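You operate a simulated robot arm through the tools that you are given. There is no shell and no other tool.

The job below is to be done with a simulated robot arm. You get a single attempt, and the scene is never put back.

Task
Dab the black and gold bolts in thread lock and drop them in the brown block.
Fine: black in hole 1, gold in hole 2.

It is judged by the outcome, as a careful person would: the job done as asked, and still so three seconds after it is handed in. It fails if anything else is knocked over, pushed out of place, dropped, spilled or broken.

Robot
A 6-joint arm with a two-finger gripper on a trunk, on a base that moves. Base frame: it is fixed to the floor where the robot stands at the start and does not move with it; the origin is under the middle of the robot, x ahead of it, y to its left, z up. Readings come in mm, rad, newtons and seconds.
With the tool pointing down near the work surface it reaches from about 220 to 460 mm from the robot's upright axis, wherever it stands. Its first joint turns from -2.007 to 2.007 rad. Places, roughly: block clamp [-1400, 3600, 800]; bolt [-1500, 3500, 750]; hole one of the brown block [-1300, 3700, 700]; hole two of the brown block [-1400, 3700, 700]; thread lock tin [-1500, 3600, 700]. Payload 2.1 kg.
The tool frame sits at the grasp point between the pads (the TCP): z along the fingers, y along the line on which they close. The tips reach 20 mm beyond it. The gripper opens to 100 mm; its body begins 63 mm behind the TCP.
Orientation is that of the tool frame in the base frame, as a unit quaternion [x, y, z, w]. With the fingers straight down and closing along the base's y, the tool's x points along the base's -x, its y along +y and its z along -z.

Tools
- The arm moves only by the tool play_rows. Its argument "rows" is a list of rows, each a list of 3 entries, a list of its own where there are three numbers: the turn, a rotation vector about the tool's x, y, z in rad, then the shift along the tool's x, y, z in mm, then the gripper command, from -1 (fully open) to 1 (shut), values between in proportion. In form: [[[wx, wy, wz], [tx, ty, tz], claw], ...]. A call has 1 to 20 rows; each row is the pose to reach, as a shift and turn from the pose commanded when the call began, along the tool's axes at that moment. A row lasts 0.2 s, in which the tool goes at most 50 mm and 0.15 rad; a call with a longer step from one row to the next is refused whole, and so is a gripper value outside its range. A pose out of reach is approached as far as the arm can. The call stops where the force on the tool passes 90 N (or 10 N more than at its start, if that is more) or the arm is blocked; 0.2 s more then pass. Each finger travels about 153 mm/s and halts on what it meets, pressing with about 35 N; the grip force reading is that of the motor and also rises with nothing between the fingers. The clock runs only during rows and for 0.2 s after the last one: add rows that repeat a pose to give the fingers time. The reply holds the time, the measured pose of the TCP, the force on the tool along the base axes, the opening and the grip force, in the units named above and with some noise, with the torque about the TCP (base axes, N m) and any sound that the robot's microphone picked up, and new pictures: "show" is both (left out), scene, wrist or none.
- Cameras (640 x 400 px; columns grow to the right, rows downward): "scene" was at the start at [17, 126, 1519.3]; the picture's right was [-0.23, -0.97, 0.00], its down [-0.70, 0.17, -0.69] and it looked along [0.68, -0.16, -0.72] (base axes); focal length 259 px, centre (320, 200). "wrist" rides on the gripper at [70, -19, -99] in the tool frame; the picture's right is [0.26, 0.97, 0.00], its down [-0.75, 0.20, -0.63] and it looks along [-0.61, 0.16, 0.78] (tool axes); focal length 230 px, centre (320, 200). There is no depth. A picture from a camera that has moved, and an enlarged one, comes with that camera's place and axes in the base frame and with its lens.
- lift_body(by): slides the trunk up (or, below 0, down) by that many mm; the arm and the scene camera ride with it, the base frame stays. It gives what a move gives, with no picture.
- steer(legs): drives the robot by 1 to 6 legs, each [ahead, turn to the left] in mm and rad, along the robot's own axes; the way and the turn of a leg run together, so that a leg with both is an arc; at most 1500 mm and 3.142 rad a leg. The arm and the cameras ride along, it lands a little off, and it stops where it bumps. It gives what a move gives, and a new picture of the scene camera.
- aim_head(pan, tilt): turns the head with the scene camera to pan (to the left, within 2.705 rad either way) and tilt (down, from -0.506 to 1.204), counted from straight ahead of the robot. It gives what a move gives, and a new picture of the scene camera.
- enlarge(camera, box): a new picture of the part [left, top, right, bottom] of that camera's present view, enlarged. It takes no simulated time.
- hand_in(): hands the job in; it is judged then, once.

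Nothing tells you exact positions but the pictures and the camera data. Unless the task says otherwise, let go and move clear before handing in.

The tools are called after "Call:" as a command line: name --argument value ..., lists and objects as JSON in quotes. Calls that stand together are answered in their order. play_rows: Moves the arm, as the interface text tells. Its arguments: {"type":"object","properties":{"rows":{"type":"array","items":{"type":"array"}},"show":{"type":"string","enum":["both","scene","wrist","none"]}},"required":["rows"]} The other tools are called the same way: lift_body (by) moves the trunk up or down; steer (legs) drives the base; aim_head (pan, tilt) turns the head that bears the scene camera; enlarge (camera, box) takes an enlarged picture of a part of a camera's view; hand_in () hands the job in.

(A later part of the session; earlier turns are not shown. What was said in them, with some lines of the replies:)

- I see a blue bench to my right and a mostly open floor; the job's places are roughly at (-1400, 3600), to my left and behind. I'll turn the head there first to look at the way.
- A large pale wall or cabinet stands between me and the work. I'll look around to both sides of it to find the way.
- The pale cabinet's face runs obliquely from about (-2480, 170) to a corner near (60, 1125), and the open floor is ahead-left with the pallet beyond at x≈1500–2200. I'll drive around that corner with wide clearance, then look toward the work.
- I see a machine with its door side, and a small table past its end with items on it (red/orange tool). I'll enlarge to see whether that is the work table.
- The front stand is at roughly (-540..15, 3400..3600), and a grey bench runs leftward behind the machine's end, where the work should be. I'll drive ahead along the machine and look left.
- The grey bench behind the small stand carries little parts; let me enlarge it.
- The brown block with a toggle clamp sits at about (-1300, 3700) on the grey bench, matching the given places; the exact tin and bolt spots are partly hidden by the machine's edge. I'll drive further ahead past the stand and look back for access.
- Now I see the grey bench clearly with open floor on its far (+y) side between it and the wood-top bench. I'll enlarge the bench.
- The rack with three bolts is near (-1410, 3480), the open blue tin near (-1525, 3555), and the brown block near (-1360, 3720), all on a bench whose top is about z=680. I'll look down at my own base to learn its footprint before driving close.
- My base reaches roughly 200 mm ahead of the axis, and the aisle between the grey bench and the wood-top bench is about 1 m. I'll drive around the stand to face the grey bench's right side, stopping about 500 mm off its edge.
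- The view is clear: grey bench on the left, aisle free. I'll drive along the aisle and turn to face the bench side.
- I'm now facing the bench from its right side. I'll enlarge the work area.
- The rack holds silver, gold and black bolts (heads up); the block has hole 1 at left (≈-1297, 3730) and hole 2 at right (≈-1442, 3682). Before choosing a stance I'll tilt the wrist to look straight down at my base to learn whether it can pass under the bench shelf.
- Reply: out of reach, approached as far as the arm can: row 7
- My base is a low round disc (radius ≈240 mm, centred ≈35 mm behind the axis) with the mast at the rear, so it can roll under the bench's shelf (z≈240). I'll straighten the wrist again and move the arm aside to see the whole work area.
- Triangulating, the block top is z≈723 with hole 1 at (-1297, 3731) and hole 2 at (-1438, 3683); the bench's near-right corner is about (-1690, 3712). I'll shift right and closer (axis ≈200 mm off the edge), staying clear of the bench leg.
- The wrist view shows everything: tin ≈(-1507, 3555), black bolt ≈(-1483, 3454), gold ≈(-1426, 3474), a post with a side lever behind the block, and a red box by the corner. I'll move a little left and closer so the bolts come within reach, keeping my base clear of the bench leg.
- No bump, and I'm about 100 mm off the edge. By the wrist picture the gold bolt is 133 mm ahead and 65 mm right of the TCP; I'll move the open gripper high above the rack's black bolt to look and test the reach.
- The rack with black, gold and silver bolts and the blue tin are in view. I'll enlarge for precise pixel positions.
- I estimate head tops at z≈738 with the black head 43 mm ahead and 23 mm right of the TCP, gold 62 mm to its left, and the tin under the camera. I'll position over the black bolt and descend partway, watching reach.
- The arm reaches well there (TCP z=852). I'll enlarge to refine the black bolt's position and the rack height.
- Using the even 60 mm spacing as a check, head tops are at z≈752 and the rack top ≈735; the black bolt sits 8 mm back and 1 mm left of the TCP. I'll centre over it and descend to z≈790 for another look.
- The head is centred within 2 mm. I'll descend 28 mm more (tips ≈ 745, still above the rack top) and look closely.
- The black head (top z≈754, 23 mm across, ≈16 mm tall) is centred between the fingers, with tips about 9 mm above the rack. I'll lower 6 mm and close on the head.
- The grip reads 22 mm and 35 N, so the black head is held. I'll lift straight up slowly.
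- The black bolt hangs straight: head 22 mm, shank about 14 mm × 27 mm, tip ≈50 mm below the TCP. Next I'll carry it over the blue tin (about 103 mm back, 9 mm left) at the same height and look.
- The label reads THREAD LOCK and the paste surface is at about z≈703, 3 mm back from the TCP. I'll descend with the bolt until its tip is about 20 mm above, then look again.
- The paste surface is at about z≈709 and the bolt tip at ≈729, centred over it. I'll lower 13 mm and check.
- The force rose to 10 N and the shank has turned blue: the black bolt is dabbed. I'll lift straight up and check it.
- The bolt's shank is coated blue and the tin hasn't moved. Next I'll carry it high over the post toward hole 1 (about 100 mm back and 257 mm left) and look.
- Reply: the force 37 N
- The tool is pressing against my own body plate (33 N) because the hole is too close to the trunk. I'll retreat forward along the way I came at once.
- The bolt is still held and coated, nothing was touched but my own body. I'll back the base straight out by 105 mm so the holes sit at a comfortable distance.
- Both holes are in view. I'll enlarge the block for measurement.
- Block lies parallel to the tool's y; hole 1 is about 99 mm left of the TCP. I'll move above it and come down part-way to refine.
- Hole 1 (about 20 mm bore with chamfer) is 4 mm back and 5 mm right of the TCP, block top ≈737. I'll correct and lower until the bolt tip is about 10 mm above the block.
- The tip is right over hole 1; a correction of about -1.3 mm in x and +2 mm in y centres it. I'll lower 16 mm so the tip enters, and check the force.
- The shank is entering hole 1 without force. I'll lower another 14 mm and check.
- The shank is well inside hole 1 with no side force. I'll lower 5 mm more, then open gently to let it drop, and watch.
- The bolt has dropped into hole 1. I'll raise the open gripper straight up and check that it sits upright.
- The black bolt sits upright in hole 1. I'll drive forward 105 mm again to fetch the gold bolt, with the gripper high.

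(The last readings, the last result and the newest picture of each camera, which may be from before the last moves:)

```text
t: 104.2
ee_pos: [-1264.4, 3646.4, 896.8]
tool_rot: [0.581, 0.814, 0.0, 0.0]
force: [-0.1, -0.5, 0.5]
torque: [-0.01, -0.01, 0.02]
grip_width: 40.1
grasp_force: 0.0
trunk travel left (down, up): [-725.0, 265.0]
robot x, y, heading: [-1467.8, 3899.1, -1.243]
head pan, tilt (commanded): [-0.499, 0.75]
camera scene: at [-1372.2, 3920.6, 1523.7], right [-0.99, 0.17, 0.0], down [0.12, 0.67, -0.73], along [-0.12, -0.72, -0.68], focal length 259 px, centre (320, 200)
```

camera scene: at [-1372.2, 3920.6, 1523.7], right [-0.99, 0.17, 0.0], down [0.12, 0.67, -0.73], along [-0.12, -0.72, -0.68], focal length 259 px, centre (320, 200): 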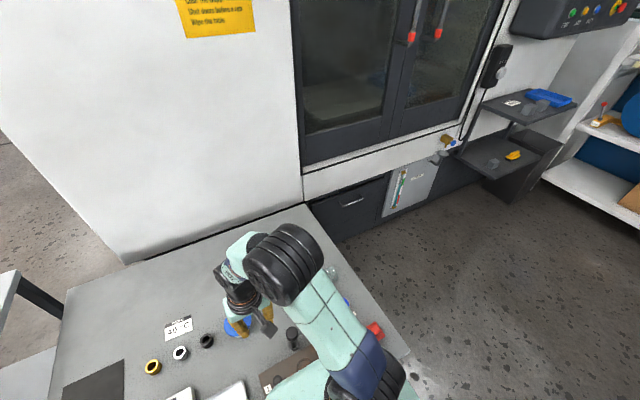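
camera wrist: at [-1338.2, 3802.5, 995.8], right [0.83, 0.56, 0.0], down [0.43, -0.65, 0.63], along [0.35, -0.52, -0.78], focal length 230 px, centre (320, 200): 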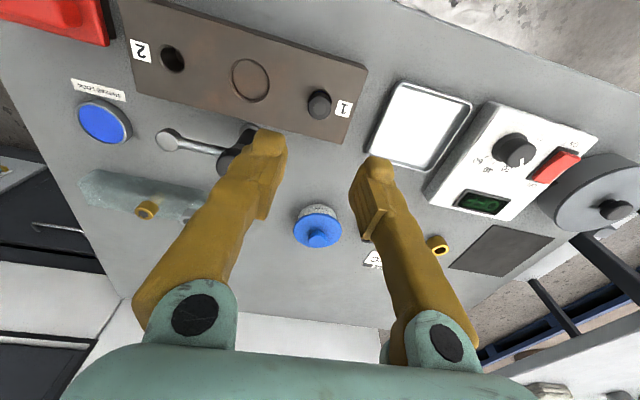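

I'm back at the pick stance. I'll move high to above the gold bolt (about 109 mm ahead and 205 mm right) and look.

Call:
play_rows --rows '[[[0, 0, 0], [-15, -30, 0], 0.16], [[0, 0, 0], [-35, -70, 0], 0.16], [[0, 0, 0], [-55, -110, 0], 0.16], [[0, 0, 0], [-75, -150, 0], 0.16], [[0, 0, 0], [-95, -180, 0], 0.16], [[0, 0, 0], [-107, -205, 10], 0.16], [[0, 0, 0], [-107, -205, 45], 0.16], [[0, 0, 0], [-107, -205, 45], 0.16]]' --show "wrist"

Call:
enlarge --camera "wrist" --box '[220, 40, 460, 190]'

```text
t: 106.0
ee_pos: [-1422.3, 3478.9, 851.4]
tool_rot: [0.581, 0.814, 0.0, 0.0]
force: [-0.6, 0.2, 1.1]
torque: [0.03, 0.01, 0.0]
grip_width: 42.0
grasp_force: 0.1
trunk travel left (down, up): [-725.0, 265.0]
robot x, y, heading: [-1470.4, 3900.2, -1.242]
head pan, tilt (commanded): [-0.499, 0.75]
camera wrist: at [-1464.2, 3538.9, 949.2], right [0.83, 0.56, 0.0], down [0.43, -0.64, 0.63], along [0.35, -0.52, -0.78], focal length 230 px, centre (320, 200)
```

wrist: 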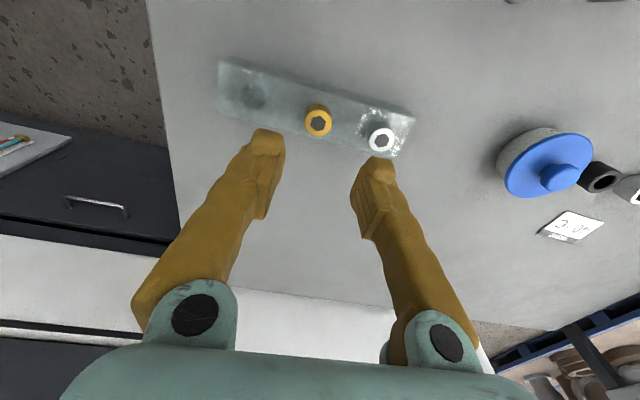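

```text
2.67 times, centred on (340, 115) of wrist
camera zoom: at [-1464.2, 3538.9, 949.2], right [0.83, 0.56, 0.0], down [0.43, -0.64, 0.63], along [0.35, -0.52, -0.78], focal length 614 px, centre (267, 427)
```

zoom: 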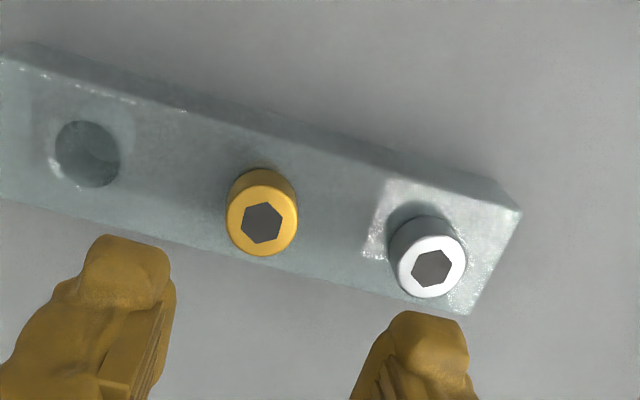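

Gold is centred within 2 mm. I'll correct and descend until the tips straddle the upper part of its head.

Call:
play_rows --rows '[[[0, 0, 0], [-2, -1.2, 20], 0.16], [[0, 0, 0], [-2, -1.2, 45], 0.16], [[0, 0, 0], [-2, -1.2, 65], 0.16], [[0, 0, 0], [-2, -1.2, 75], 0.16], [[0, 0, 0], [-2, -1.2, 83], 0.16], [[0, 0, 0], [-2, -1.2, 83], 0.16]]' --show "wrist"

Call:
enlarge --camera "wrist" --box '[220, 70, 460, 220]'

```text
t: 107.4
ee_pos: [-1424.8, 3478.6, 765.8]
tool_rot: [0.581, 0.814, 0.0, 0.0]
force: [-0.8, -0.1, 0.3]
torque: [0.01, -0.02, 0.01]
grip_width: 42.3
grasp_force: 0.0
trunk travel left (down, up): [-725.0, 265.0]
robot x, y, heading: [-1471.7, 3899.6, -1.241]
head pan, tilt (commanded): [-0.499, 0.75]
camera wrist: at [-1466.0, 3537.6, 866.5], right [0.83, 0.56, 0.0], down [0.43, -0.65, 0.63], along [0.35, -0.52, -0.78], focal length 230 px, centre (320, 200)
```

wrist: 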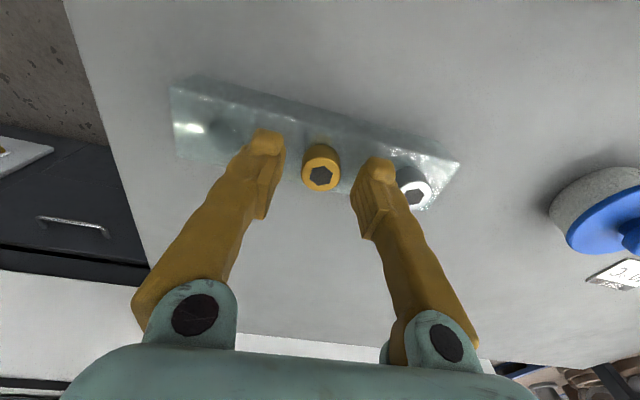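

```text
2.67 times, centred on (340, 145) of wrist
camera zoom: at [-1466.0, 3537.6, 866.5], right [0.83, 0.56, 0.0], down [0.43, -0.65, 0.63], along [0.35, -0.52, -0.78], focal length 614 px, centre (267, 347)
```

zoom: 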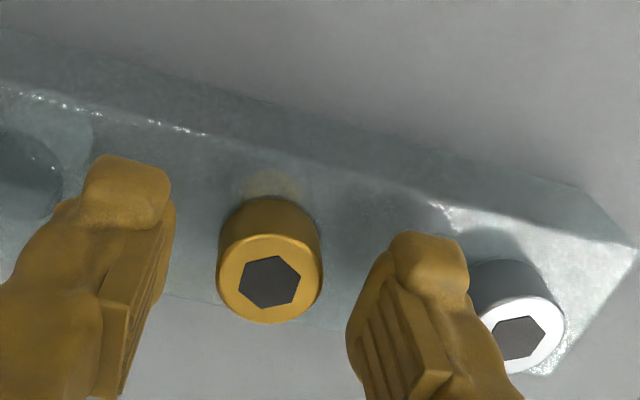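

Same geometry as for the black bolt, centred within 1 mm. I'll lower 6 mm and close on the gold head.

Call:
play_rows --rows '[[[0, 0, 0], [0, 0, 6], 0.16], [[0, 0, 0], [0, 0, 6], 0.16], [[0, 0, 0], [0, 0, 6], 0.4], [[0, 0, 0], [0, 0, 6], 0.7], [[0, 0, 0], [0, 0, 6], 1], [[0, 0, 0], [0, 0, 6], 1], [[0, 0, 0], [0, 0, 6], 1]]' --show "none"

Call:
enlarge --camera "wrist" --box '[220, 70, 460, 220]'

```text
t: 109.0
ee_pos: [-1424.5, 3478.5, 761.5]
tool_rot: [0.581, 0.814, 0.0, 0.0]
force: [0.5, 0.4, 0.1]
torque: [0.0, 0.0, -0.01]
grip_width: 22.2
grasp_force: 35.0
trunk travel left (down, up): [-725.0, 265.0]
robot x, y, heading: [-1472.6, 3902.7, -1.238]
head pan, tilt (commanded): [-0.499, 0.75]
```

```text
2.67 times, centred on (340, 145) of wrist
camera zoom: at [-1465.8, 3537.6, 861.2], right [0.83, 0.56, 0.0], down [0.43, -0.65, 0.63], along [0.35, -0.52, -0.78], focal length 614 px, centre (267, 347)
```

zoom: 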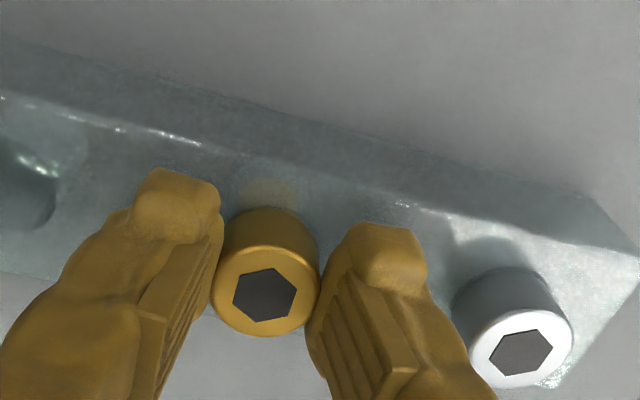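

Gold is held (22 mm, 35 N). I'll lift it straight up, then carry it over the tin (about 104 mm back, 51 mm right).

Call:
play_rows --rows '[[[0, 0, 0], [0, 0, -8], 1], [[0, 0, 0], [0, 0, -18], 1], [[0, 0, 0], [0, 0, -30], 1], [[0, 0, 0], [0, 0, -50], 1], [[0, 0, 0], [0, 0, -75], 1], [[0, 0, 0], [0, 0, -100], 1], [[0, 0, 0], [15, -8, -100], 1], [[0, 0, 0], [40, -20, -100], 1], [[0, 0, 0], [70, -35, -100], 1], [[0, 0, 0], [95, -46, -100], 1], [[0, 0, 0], [104, -51, -100], 1], [[0, 0, 0], [104, -51, -100], 1]]' --show "wrist"

Call:
enlarge --camera "wrist" --box '[220, 40, 460, 190]'

```text
t: 111.6
ee_pos: [-1505.3, 3559.2, 863.1]
tool_rot: [0.581, 0.814, 0.001, 0.001]
force: [0.3, 0.4, -1.3]
torque: [-0.07, -0.01, 0.03]
grip_width: 22.0
grasp_force: 34.3
trunk travel left (down, up): [-725.0, 265.0]
robot x, y, heading: [-1470.3, 3902.9, -1.24]
head pan, tilt (commanded): [-0.499, 0.75]
camera wrist: at [-1546.6, 3618.7, 961.4], right [0.83, 0.56, 0.0], down [0.43, -0.65, 0.63], along [0.35, -0.52, -0.78], focal length 230 px, centre (320, 200)
```

wrist: 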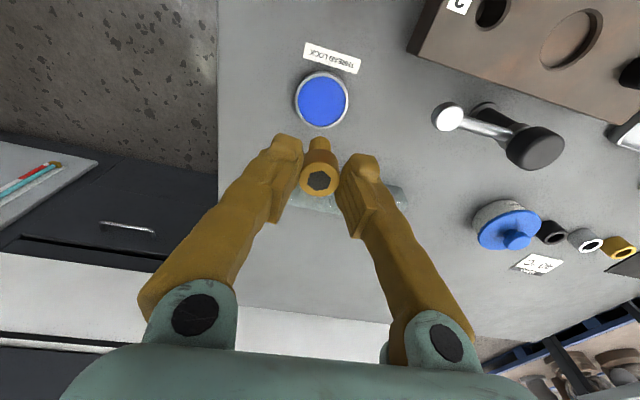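

```text
2.67 times, centred on (340, 115) of wrist
camera zoom: at [-1546.6, 3618.7, 961.4], right [0.83, 0.56, 0.0], down [0.43, -0.65, 0.63], along [0.35, -0.52, -0.78], focal length 614 px, centre (267, 427)
```

zoom: 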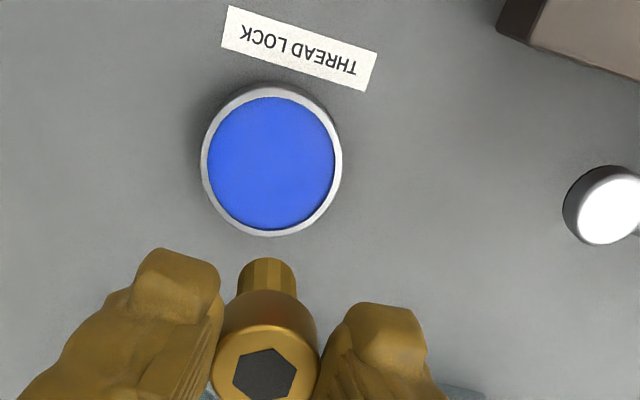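

The tin is within 2 mm of being directly beneath. I'll lower the gold bolt as before, first 82 mm.

Call:
play_rows --rows '[[[0, 0, 0], [1.5, 1, 25], 1], [[0, 0, 0], [1.5, 1, 50], 1], [[0, 0, 0], [1.5, 1, 70], 1], [[0, 0, 0], [1.5, 1, 82], 1], [[0, 0, 0], [1.5, 1, 82], 1]]' --show "none"

Call:
enlarge --camera "wrist" --box '[220, 60, 420, 185]'

```text
t: 112.8
ee_pos: [-1504.5, 3559.3, 780.7]
tool_rot: [0.582, 0.813, 0.0, -0.001]
force: [0.5, 0.2, -1.2]
torque: [0.01, 0.0, -0.01]
grip_width: 22.1
grasp_force: 34.9
trunk travel left (down, up): [-725.0, 265.0]
robot x, y, heading: [-1471.1, 3897.3, -1.243]
head pan, tilt (commanded): [-0.499, 0.75]
```

```text
3.20 times, centred on (320, 122) of wrist
camera zoom: at [-1546.1, 3619.5, 878.9], right [0.83, 0.56, 0.0], down [0.43, -0.65, 0.63], along [0.35, -0.52, -0.78], focal length 736 px, centre (320, 448)
```

zoom: 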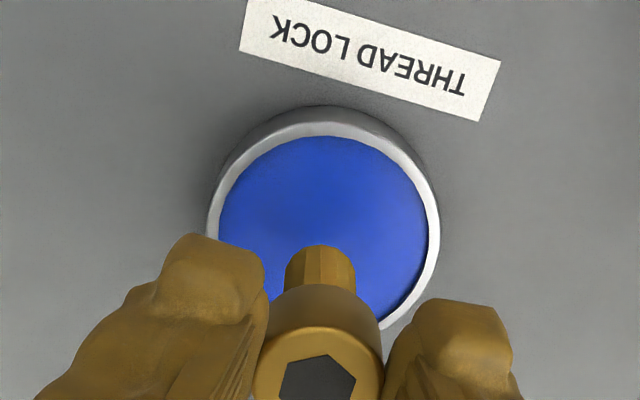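

The gold shank is over the paste centre, same as before. I'll lower another 13 mm in small steps into the paste.

Call:
play_rows --rows '[[[0, 0, 0], [0, 0, 5], 1], [[0, 0, 0], [0, 0, 9], 1], [[0, 0, 0], [0, 0, 12], 1], [[0, 0, 0], [0, 0, 13.5], 1], [[0, 0, 0], [0, 0, 13.5], 1]]' --show "none"

Call:
enlarge --camera "wrist" --box '[220, 60, 420, 185]'

```text
t: 114.0
ee_pos: [-1506.1, 3559.9, 767.1]
tool_rot: [0.582, 0.813, 0.0, 0.0]
force: [0.5, -0.1, -0.8]
torque: [0.01, -0.02, -0.04]
grip_width: 22.3
grasp_force: 34.9
trunk travel left (down, up): [-725.0, 265.0]
robot x, y, heading: [-1469.2, 3897.2, -1.243]
head pan, tilt (commanded): [-0.499, 0.75]
```

```text
3.20 times, centred on (320, 122) of wrist
camera zoom: at [-1547.3, 3619.8, 865.5], right [0.83, 0.56, 0.0], down [0.43, -0.65, 0.63], along [0.35, -0.52, -0.78], focal length 736 px, centre (320, 448)
```

zoom: 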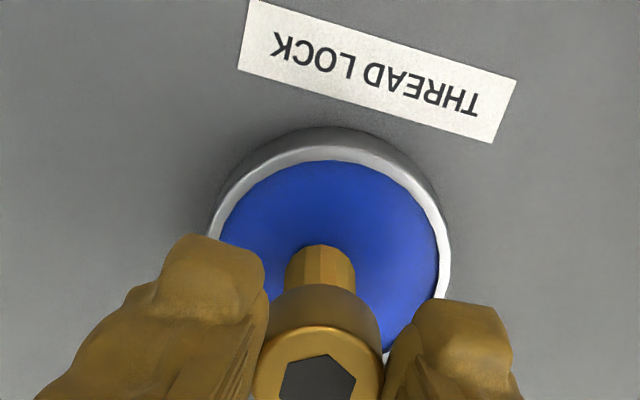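

Not touching yet: no force and the shank is still gold. I'll go down another 2 mm.

Call:
play_rows --rows '[[[0, 0, 0], [0, 0, 1], 1], [[0, 0, 0], [0, 0, 2], 1], [[0, 0, 0], [0, 0, 2], 1]]' --show "none"

Call:
enlarge --camera "wrist" --box '[220, 60, 420, 185]'

```text
t: 114.8
ee_pos: [-1505.7, 3560.0, 766.4]
tool_rot: [0.582, 0.813, -0.002, 0.0]
force: [1.0, -2.7, 20.1]
torque: [-0.18, 0.05, 0.01]
grip_width: 22.0
grasp_force: 35.1
trunk travel left (down, up): [-725.0, 265.0]
robot x, y, heading: [-1471.5, 3904.6, -1.243]
head pan, tilt (commanded): [-0.499, 0.75]
```

```text
3.20 times, centred on (320, 122) of wrist
camera zoom: at [-1547.1, 3620.7, 864.7], right [0.83, 0.56, 0.0], down [0.43, -0.64, 0.63], along [0.35, -0.53, -0.78], focal length 736 px, centre (320, 448)
```

zoom: 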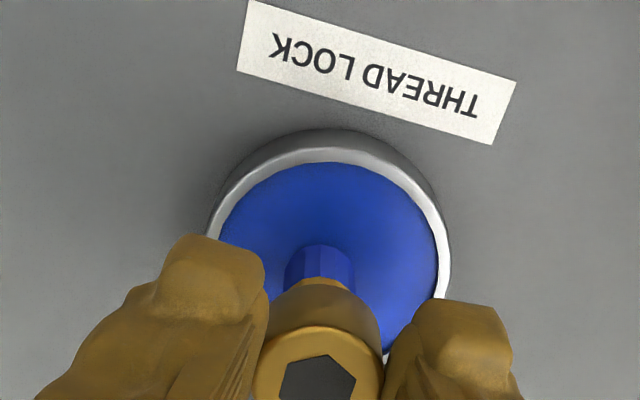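

The gold shank is blue now (20 N contact). I'll lift straight up and check, then back the base out by 105 mm.

Call:
play_rows --rows '[[[0, 0, 0], [0, 0, -8], 1], [[0, 0, 0], [0, 0, -25], 1], [[0, 0, 0], [0, 0, -50], 1], [[0, 0, 0], [0, 0, -80], 1], [[0, 0, 0], [0, 0, -110], 1], [[0, 0, 0], [0, 0, -128], 1], [[0, 0, 0], [0, 0, -128], 1]]' --show "wrist"

Call:
steer --legs '[[-105, 0]]'

Call:
enlarge --camera "wrist" --box '[220, 0, 540, 200]'

```text
t: 116.4
ee_pos: [-1504.5, 3561.9, 893.7]
tool_rot: [0.581, 0.814, 0.0, 0.0]
force: [-0.6, 0.3, -0.5]
torque: [0.02, 0.02, 0.02]
grip_width: 22.1
grasp_force: 35.1
trunk travel left (down, up): [-725.0, 265.0]
robot x, y, heading: [-1469.6, 3900.5, -1.237]
head pan, tilt (commanded): [-0.499, 0.75]
camera wrist: at [-1546.8, 3621.3, 992.3], right [0.83, 0.56, 0.0], down [0.43, -0.65, 0.63], along [0.35, -0.52, -0.78], focal length 230 px, centre (320, 200)
```

wrist: 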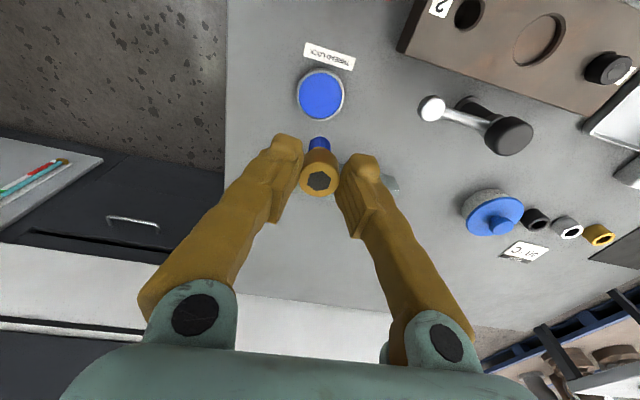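

```text
t: 117.5
ee_pos: [-1539.4, 3659.5, 893.2]
tool_rot: [0.58, 0.814, 0.0, 0.0]
force: [0.3, 0.7, -0.9]
torque: [-0.02, -0.01, 0.02]
grip_width: 22.3
grasp_force: 35.2
trunk travel left (down, up): [-725.0, 265.0]
robot x, y, heading: [-1502.8, 4000.5, -1.241]
head pan, tilt (commanded): [-0.499, 0.75]
camera scene: at [-1406.0, 4019.1, 1523.7], right [-0.99, 0.17, 0.0], down [0.11, 0.67, -0.73], along [-0.12, -0.72, -0.68], focal length 259 px, centre (320, 200)
```

scene: 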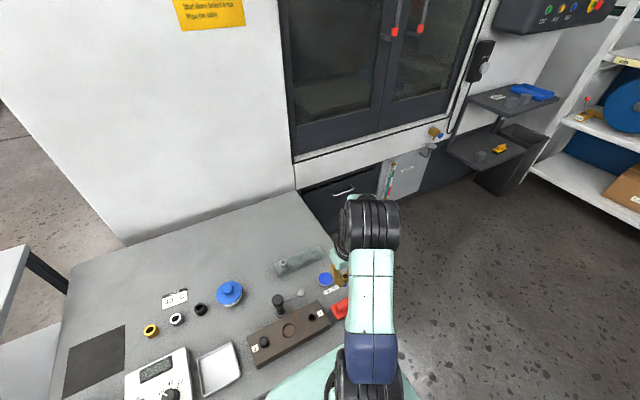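

```text
2.00 times, centred on (380, 100) of wrist
camera zoom: at [-1580.2, 3720.1, 992.1], right [0.83, 0.56, 0.0], down [0.43, -0.64, 0.63], along [0.35, -0.52, -0.78], focal length 460 px, centre (200, 400)
```

zoom: 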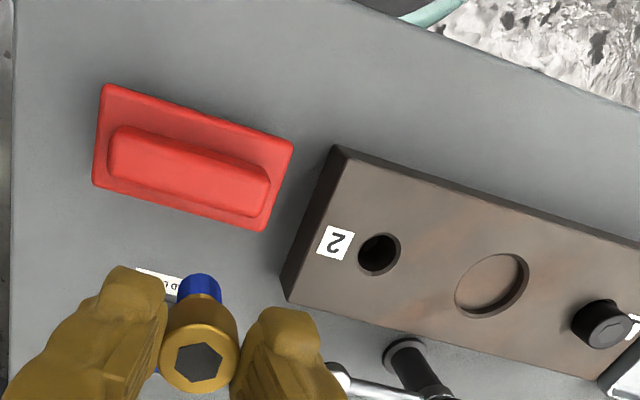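

The gold shank is coated blue and hole 2 lies about 104 mm left of the TCP. I'll move over it and lower part-way to refine.

Call:
play_rows --rows '[[[0, 0, 0], [0, 30, 0], 1], [[0, 0, 0], [0, 65, 0], 1], [[0, 0, 0], [-1, 95, 0], 1], [[0, 0, 0], [-1, 103, 20], 1], [[0, 0, 0], [-1, 103, 50], 1], [[0, 0, 0], [-1, 103, 62], 1], [[0, 0, 0], [-1, 103, 62], 1]]' --show "wrist"

Call:
enlarge --camera "wrist" --box '[220, 40, 460, 190]'

```text
t: 119.1
ee_pos: [-1442.0, 3693.0, 830.4]
tool_rot: [0.581, 0.814, 0.0, -0.001]
force: [0.8, -0.7, -0.2]
torque: [0.0, -0.02, -0.02]
grip_width: 22.1
grasp_force: 35.0
trunk travel left (down, up): [-725.0, 265.0]
robot x, y, heading: [-1504.6, 4000.0, -1.24]
head pan, tilt (commanded): [-0.499, 0.75]
camera wrist: at [-1482.8, 3752.1, 929.3], right [0.83, 0.56, 0.0], down [0.43, -0.64, 0.63], along [0.35, -0.52, -0.78], focal length 230 px, centre (320, 200)
```

wrist: 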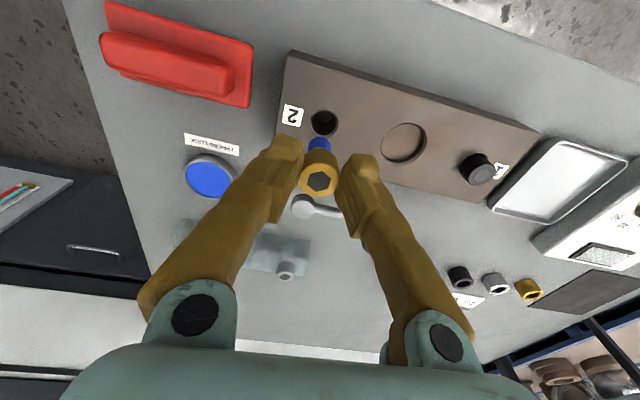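

```text
2.67 times, centred on (340, 115) of wrist
camera zoom: at [-1482.8, 3752.1, 929.3], right [0.83, 0.56, 0.0], down [0.43, -0.64, 0.63], along [0.35, -0.52, -0.78], focal length 614 px, centre (267, 427)
```

zoom: 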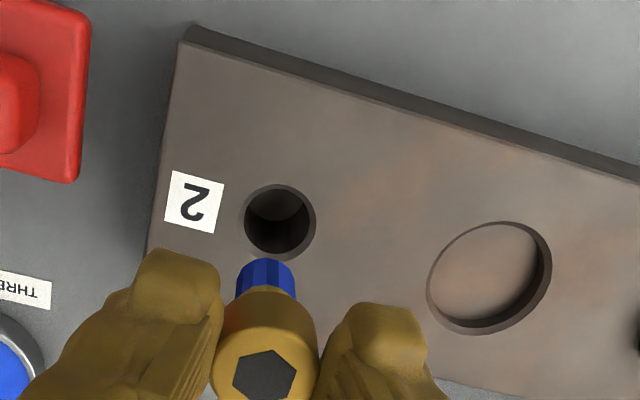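

Hole 2 is about 2 mm back and 4.4 mm left of the bolt axis. I'll correct and lower until the tip is just above the block.

Call:
play_rows --rows '[[[0, 0, 0], [1.9, 4.4, 10], 1], [[0, 0, 0], [1.9, 4.4, 22], 1], [[0, 0, 0], [1.9, 4.4, 31], 1], [[0, 0, 0], [1.9, 4.4, 31], 1]]' --show "wrist"

Call:
enlarge --camera "wrist" --box '[240, 80, 400, 180]'

```text
t: 120.1
ee_pos: [-1437.4, 3696.2, 798.3]
tool_rot: [0.581, 0.814, 0.0, 0.0]
force: [0.9, -0.3, -0.7]
torque: [-0.03, 0.01, 0.01]
grip_width: 21.9
grasp_force: 35.0
trunk travel left (down, up): [-725.0, 265.0]
robot x, y, heading: [-1503.5, 4000.0, -1.24]
head pan, tilt (commanded): [-0.499, 0.75]
camera wrist: at [-1479.0, 3756.0, 898.3], right [0.83, 0.56, 0.0], down [0.43, -0.64, 0.63], along [0.35, -0.52, -0.78], focal length 230 px, centre (320, 200)
```

wrist: 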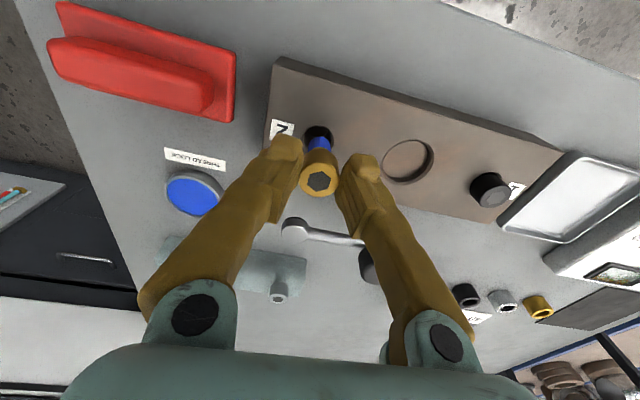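

```text
4.00 times, centred on (320, 130) of wrist
camera zoom: at [-1479.0, 3756.0, 898.3], right [0.83, 0.56, 0.0], down [0.43, -0.64, 0.63], along [0.35, -0.52, -0.78], focal length 920 px, centre (320, 480)
```

zoom: 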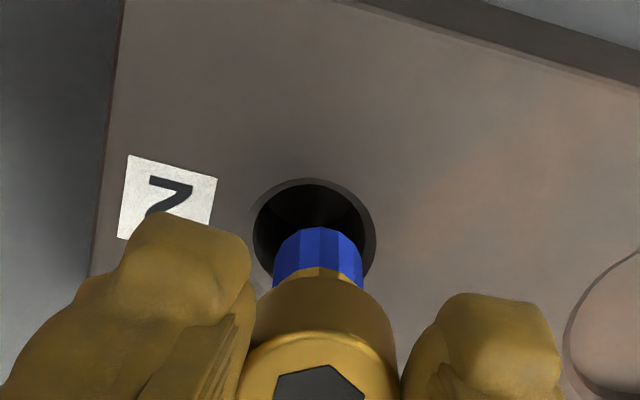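

The gold tip is centred over hole 2 within about 0.5 mm. I'll lower 16 mm to enter and check.

Call:
play_rows --rows '[[[0, 0, 0], [0, -0.5, 6], 1], [[0, 0, 0], [0, -0.5, 11], 1], [[0, 0, 0], [0, -0.5, 16], 1], [[0, 0, 0], [0, -0.5, 16], 1]]' --show "none"

Call:
enlarge --camera "wrist" --box '[240, 80, 400, 180]'

```text
t: 121.1
ee_pos: [-1438.5, 3695.7, 782.9]
tool_rot: [0.581, 0.814, 0.0, 0.0]
force: [0.5, -0.1, 0.3]
torque: [0.01, -0.01, 0.0]
grip_width: 22.1
grasp_force: 34.8
trunk travel left (down, up): [-725.0, 265.0]
robot x, y, heading: [-1502.3, 3999.0, -1.239]
head pan, tilt (commanded): [-0.499, 0.75]
```

```text
4.00 times, centred on (320, 130) of wrist
camera zoom: at [-1480.5, 3756.3, 882.6], right [0.83, 0.56, 0.0], down [0.43, -0.64, 0.63], along [0.35, -0.52, -0.78], focal length 920 px, centre (320, 480)
```

zoom: 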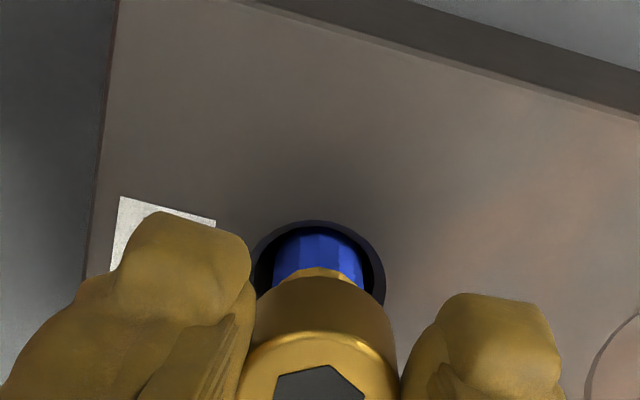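

It's entering hole 2 freely. I'll lower 14 mm more, then check.

Call:
play_rows --rows '[[[0, 0, 0], [0, 0.3, 5], 1], [[0, 0, 0], [0, 0.3, 10], 1], [[0, 0, 0], [0, 0.3, 15], 1], [[0, 0, 0], [0, 0.3, 15], 1]]' --show "none"

Call:
enlarge --camera "wrist" --box '[240, 80, 400, 180]'

```text
t: 122.1
ee_pos: [-1437.9, 3696.5, 768.9]
tool_rot: [0.581, 0.814, 0.0, 0.001]
force: [-0.2, -0.5, -1.4]
torque: [0.0, -0.01, 0.0]
grip_width: 21.9
grasp_force: 34.9
trunk travel left (down, up): [-725.0, 265.0]
robot x, y, heading: [-1504.5, 4001.0, -1.24]
head pan, tilt (commanded): [-0.499, 0.75]
```

```text
4.00 times, centred on (320, 130) of wrist
camera zoom: at [-1479.1, 3756.2, 867.6], right [0.83, 0.56, 0.0], down [0.43, -0.64, 0.63], along [0.35, -0.52, -0.78], focal length 920 px, centre (320, 480)
```

zoom: 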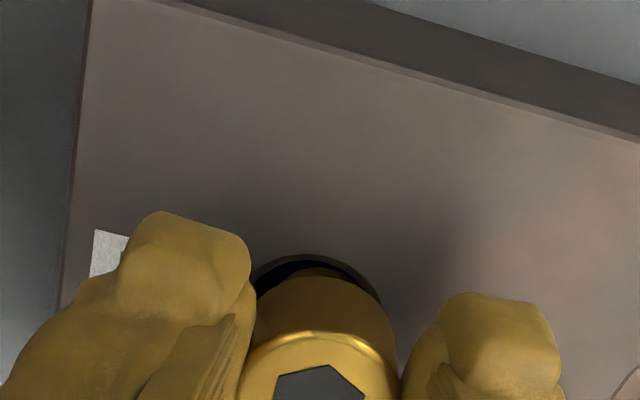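

The head is just above the block. I'll lower 3 mm more, open gently, and then rise.

Call:
play_rows --rows '[[[0, 0, 0], [0, 0, 2], 1], [[0, 0, 0], [0, 0, 3], 1], [[0, 0, 0], [0, 0, 3], 1], [[0, 0, 0], [0, 0, 3], 0.5], [[0, 0, 0], [0, 0, 3], 0.3], [[0, 0, 0], [0, 0, 3], 0.2], [[0, 0, 0], [0, 0, 3], 0.2], [[0, 0, 0], [0, 0, -10], 0.2], [[0, 0, 0], [0, 0, -35], 0.2], [[0, 0, 0], [0, 0, -70], 0.2], [[0, 0, 0], [0, 0, -105], 0.2], [[0, 0, 0], [0, 0, -130], 0.2], [[0, 0, 0], [0, 0, -130], 0.2]]' --show "both"

Call:
enlarge --camera "wrist" --box '[220, 0, 540, 200]'

```text
t: 124.9
ee_pos: [-1438.3, 3694.4, 899.2]
tool_rot: [0.581, 0.814, 0.001, 0.0]
force: [-0.2, -0.3, -0.1]
torque: [-0.01, -0.02, 0.0]
grip_width: 40.0
grasp_force: 0.1
trunk travel left (down, up): [-725.0, 265.0]
robot x, y, heading: [-1505.3, 4000.1, -1.24]
head pan, tilt (commanded): [-0.499, 0.75]
camera scene: at [-1405.8, 4018.9, 1523.7], right [-0.99, 0.17, 0.0], down [0.11, 0.67, -0.73], along [-0.12, -0.72, -0.68], focal length 259 px, centre (320, 200)
camera wrist: at [-1480.2, 3754.3, 998.1], right [0.83, 0.56, 0.0], down [0.43, -0.64, 0.63], along [0.35, -0.52, -0.78], focal length 230 px, centre (320, 200)
```

scene: 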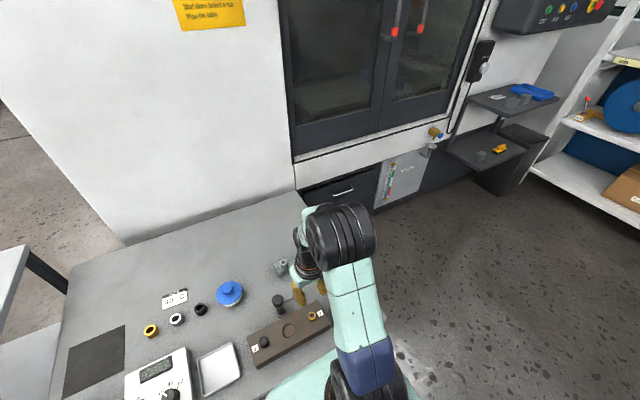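
wrist: 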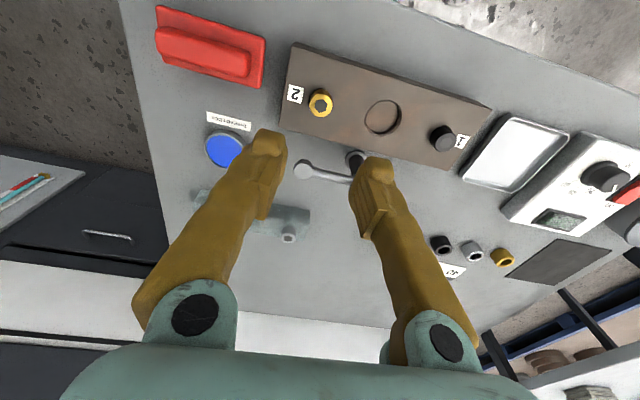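

```text
2.00 times, centred on (380, 100) of wrist
camera zoom: at [-1480.2, 3754.3, 998.1], right [0.83, 0.56, 0.0], down [0.43, -0.64, 0.63], along [0.35, -0.52, -0.78], focal length 460 px, centre (200, 400)
```

zoom: 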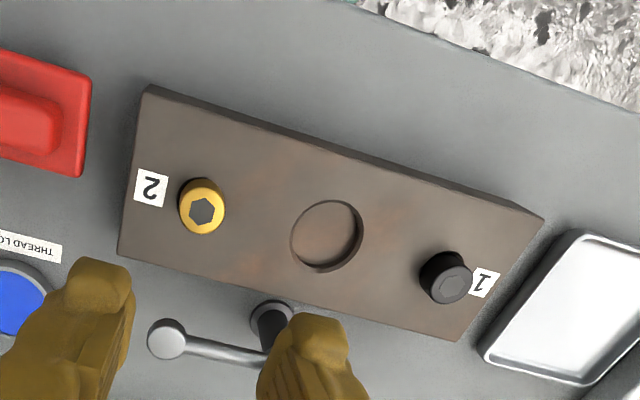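

Gold sits in hole 2 and black in hole 1. I'll check with the scene camera, then back away clear of the bench before handing in.

Call:
enlarge --camera "scene" --box '[230, 250, 370, 380]'

Call:
steer --legs '[[-250, 0]]'

Call:
aim_head --pan -0.1 --tilt 0.8

```text
3.08 times, centred on (300, 315) of scene
camera zoom: at [-1405.8, 4018.9, 1523.7], right [-0.99, 0.17, 0.0], down [0.11, 0.67, -0.73], along [-0.12, -0.72, -0.68], focal length 796 px, centre (382, -154)
```

zoom: 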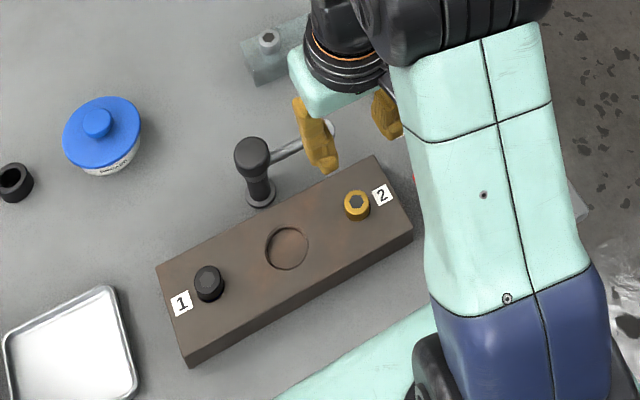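

```text
t: 126.8
ee_pos: [-1521.8, 3931.3, 900.1]
tool_rot: [0.585, 0.811, 0.0, 0.0]
force: [-0.4, -0.2, -0.2]
torque: [0.0, 0.0, 0.01]
grip_width: 40.0
grasp_force: 0.0
trunk travel left (down, up): [-725.0, 265.0]
robot x, y, heading: [-1584.1, 4234.3, -1.251]
head pan, tilt (commanded): [-0.499, 0.75]
camera scene: at [-1485.4, 4255.1, 1523.7], right [-0.98, 0.18, 0.0], down [0.12, 0.67, -0.73], along [-0.13, -0.72, -0.68], focal length 259 px, centre (320, 200)
```

scene: 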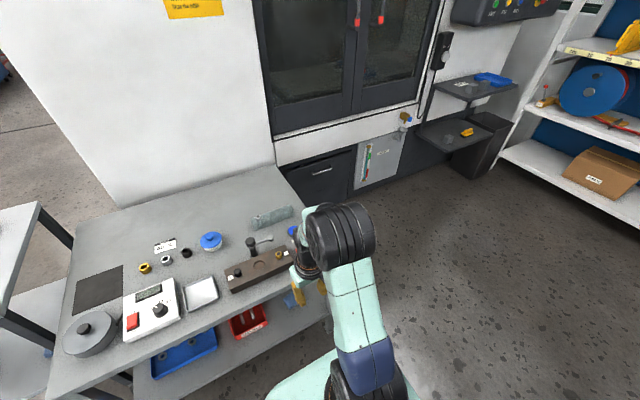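

```text
t: 127.6
ee_pos: [-1521.4, 3930.9, 899.2]
tool_rot: [0.585, 0.811, 0.0, 0.0]
force: [0.0, -0.4, -0.1]
torque: [-0.01, 0.04, -0.01]
grip_width: 40.0
grasp_force: 0.1
trunk travel left (down, up): [-725.0, 265.0]
robot x, y, heading: [-1585.0, 4235.3, -1.254]
head pan, tilt (commanded): [-0.099, 0.799]
camera scene: at [-1453.2, 4258.0, 1519.7], right [-0.98, -0.22, 0.0], down [-0.16, 0.7, -0.7], along [0.15, -0.68, -0.72], focal length 259 px, centre (320, 200)
```

scene: 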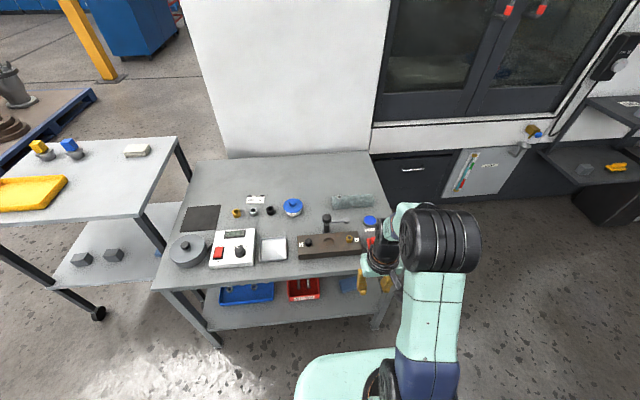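

Call:
enlarge --camera "scene" --box '[270, 180, 410, 268]'

```text
4.55 times, centred on (340, 224) of scene
camera zoom: at [-1453.2, 4258.0, 1519.7], right [-0.98, -0.22, 0.0], down [-0.16, 0.7, -0.7], along [0.15, -0.68, -0.72], focal length 1176 px, centre (229, 91)
```

zoom: 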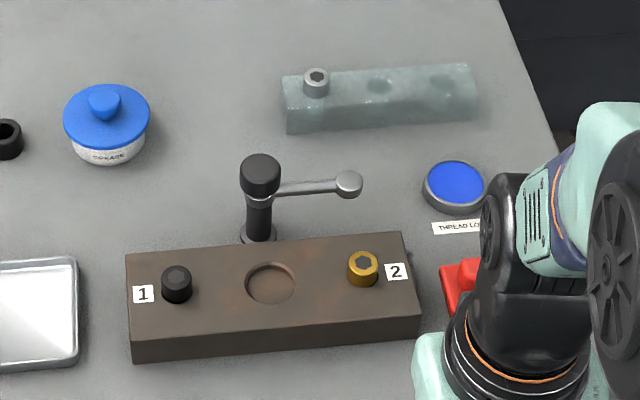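

The black bolt is upright in hole 1 and the gold in hole 2. The silver bolt, tin, post and everything else are where they were, and the gripper is empty and clear of the bench. I'm handing in the job.

Call:
hand_in

```text
The job is handed in.
```

The black bolt is in hole 1 and the gold bolt is in hole 2 of the brown block. Both were dipped in the thread lock until their shanks turned blue.

The last pictures show both bolts seated head up. The silver bolt is still in its rack, and the tin, the block clamp and everything else on the bench look undisturbed. While I was carrying the black bolt, the gripper pressed briefly against the robot's own body. I backed off, and neither the bolt nor the bench was affected.

The gripper is empty, and the robot has backed away from the bench. I have no word yet on how the job was judged.
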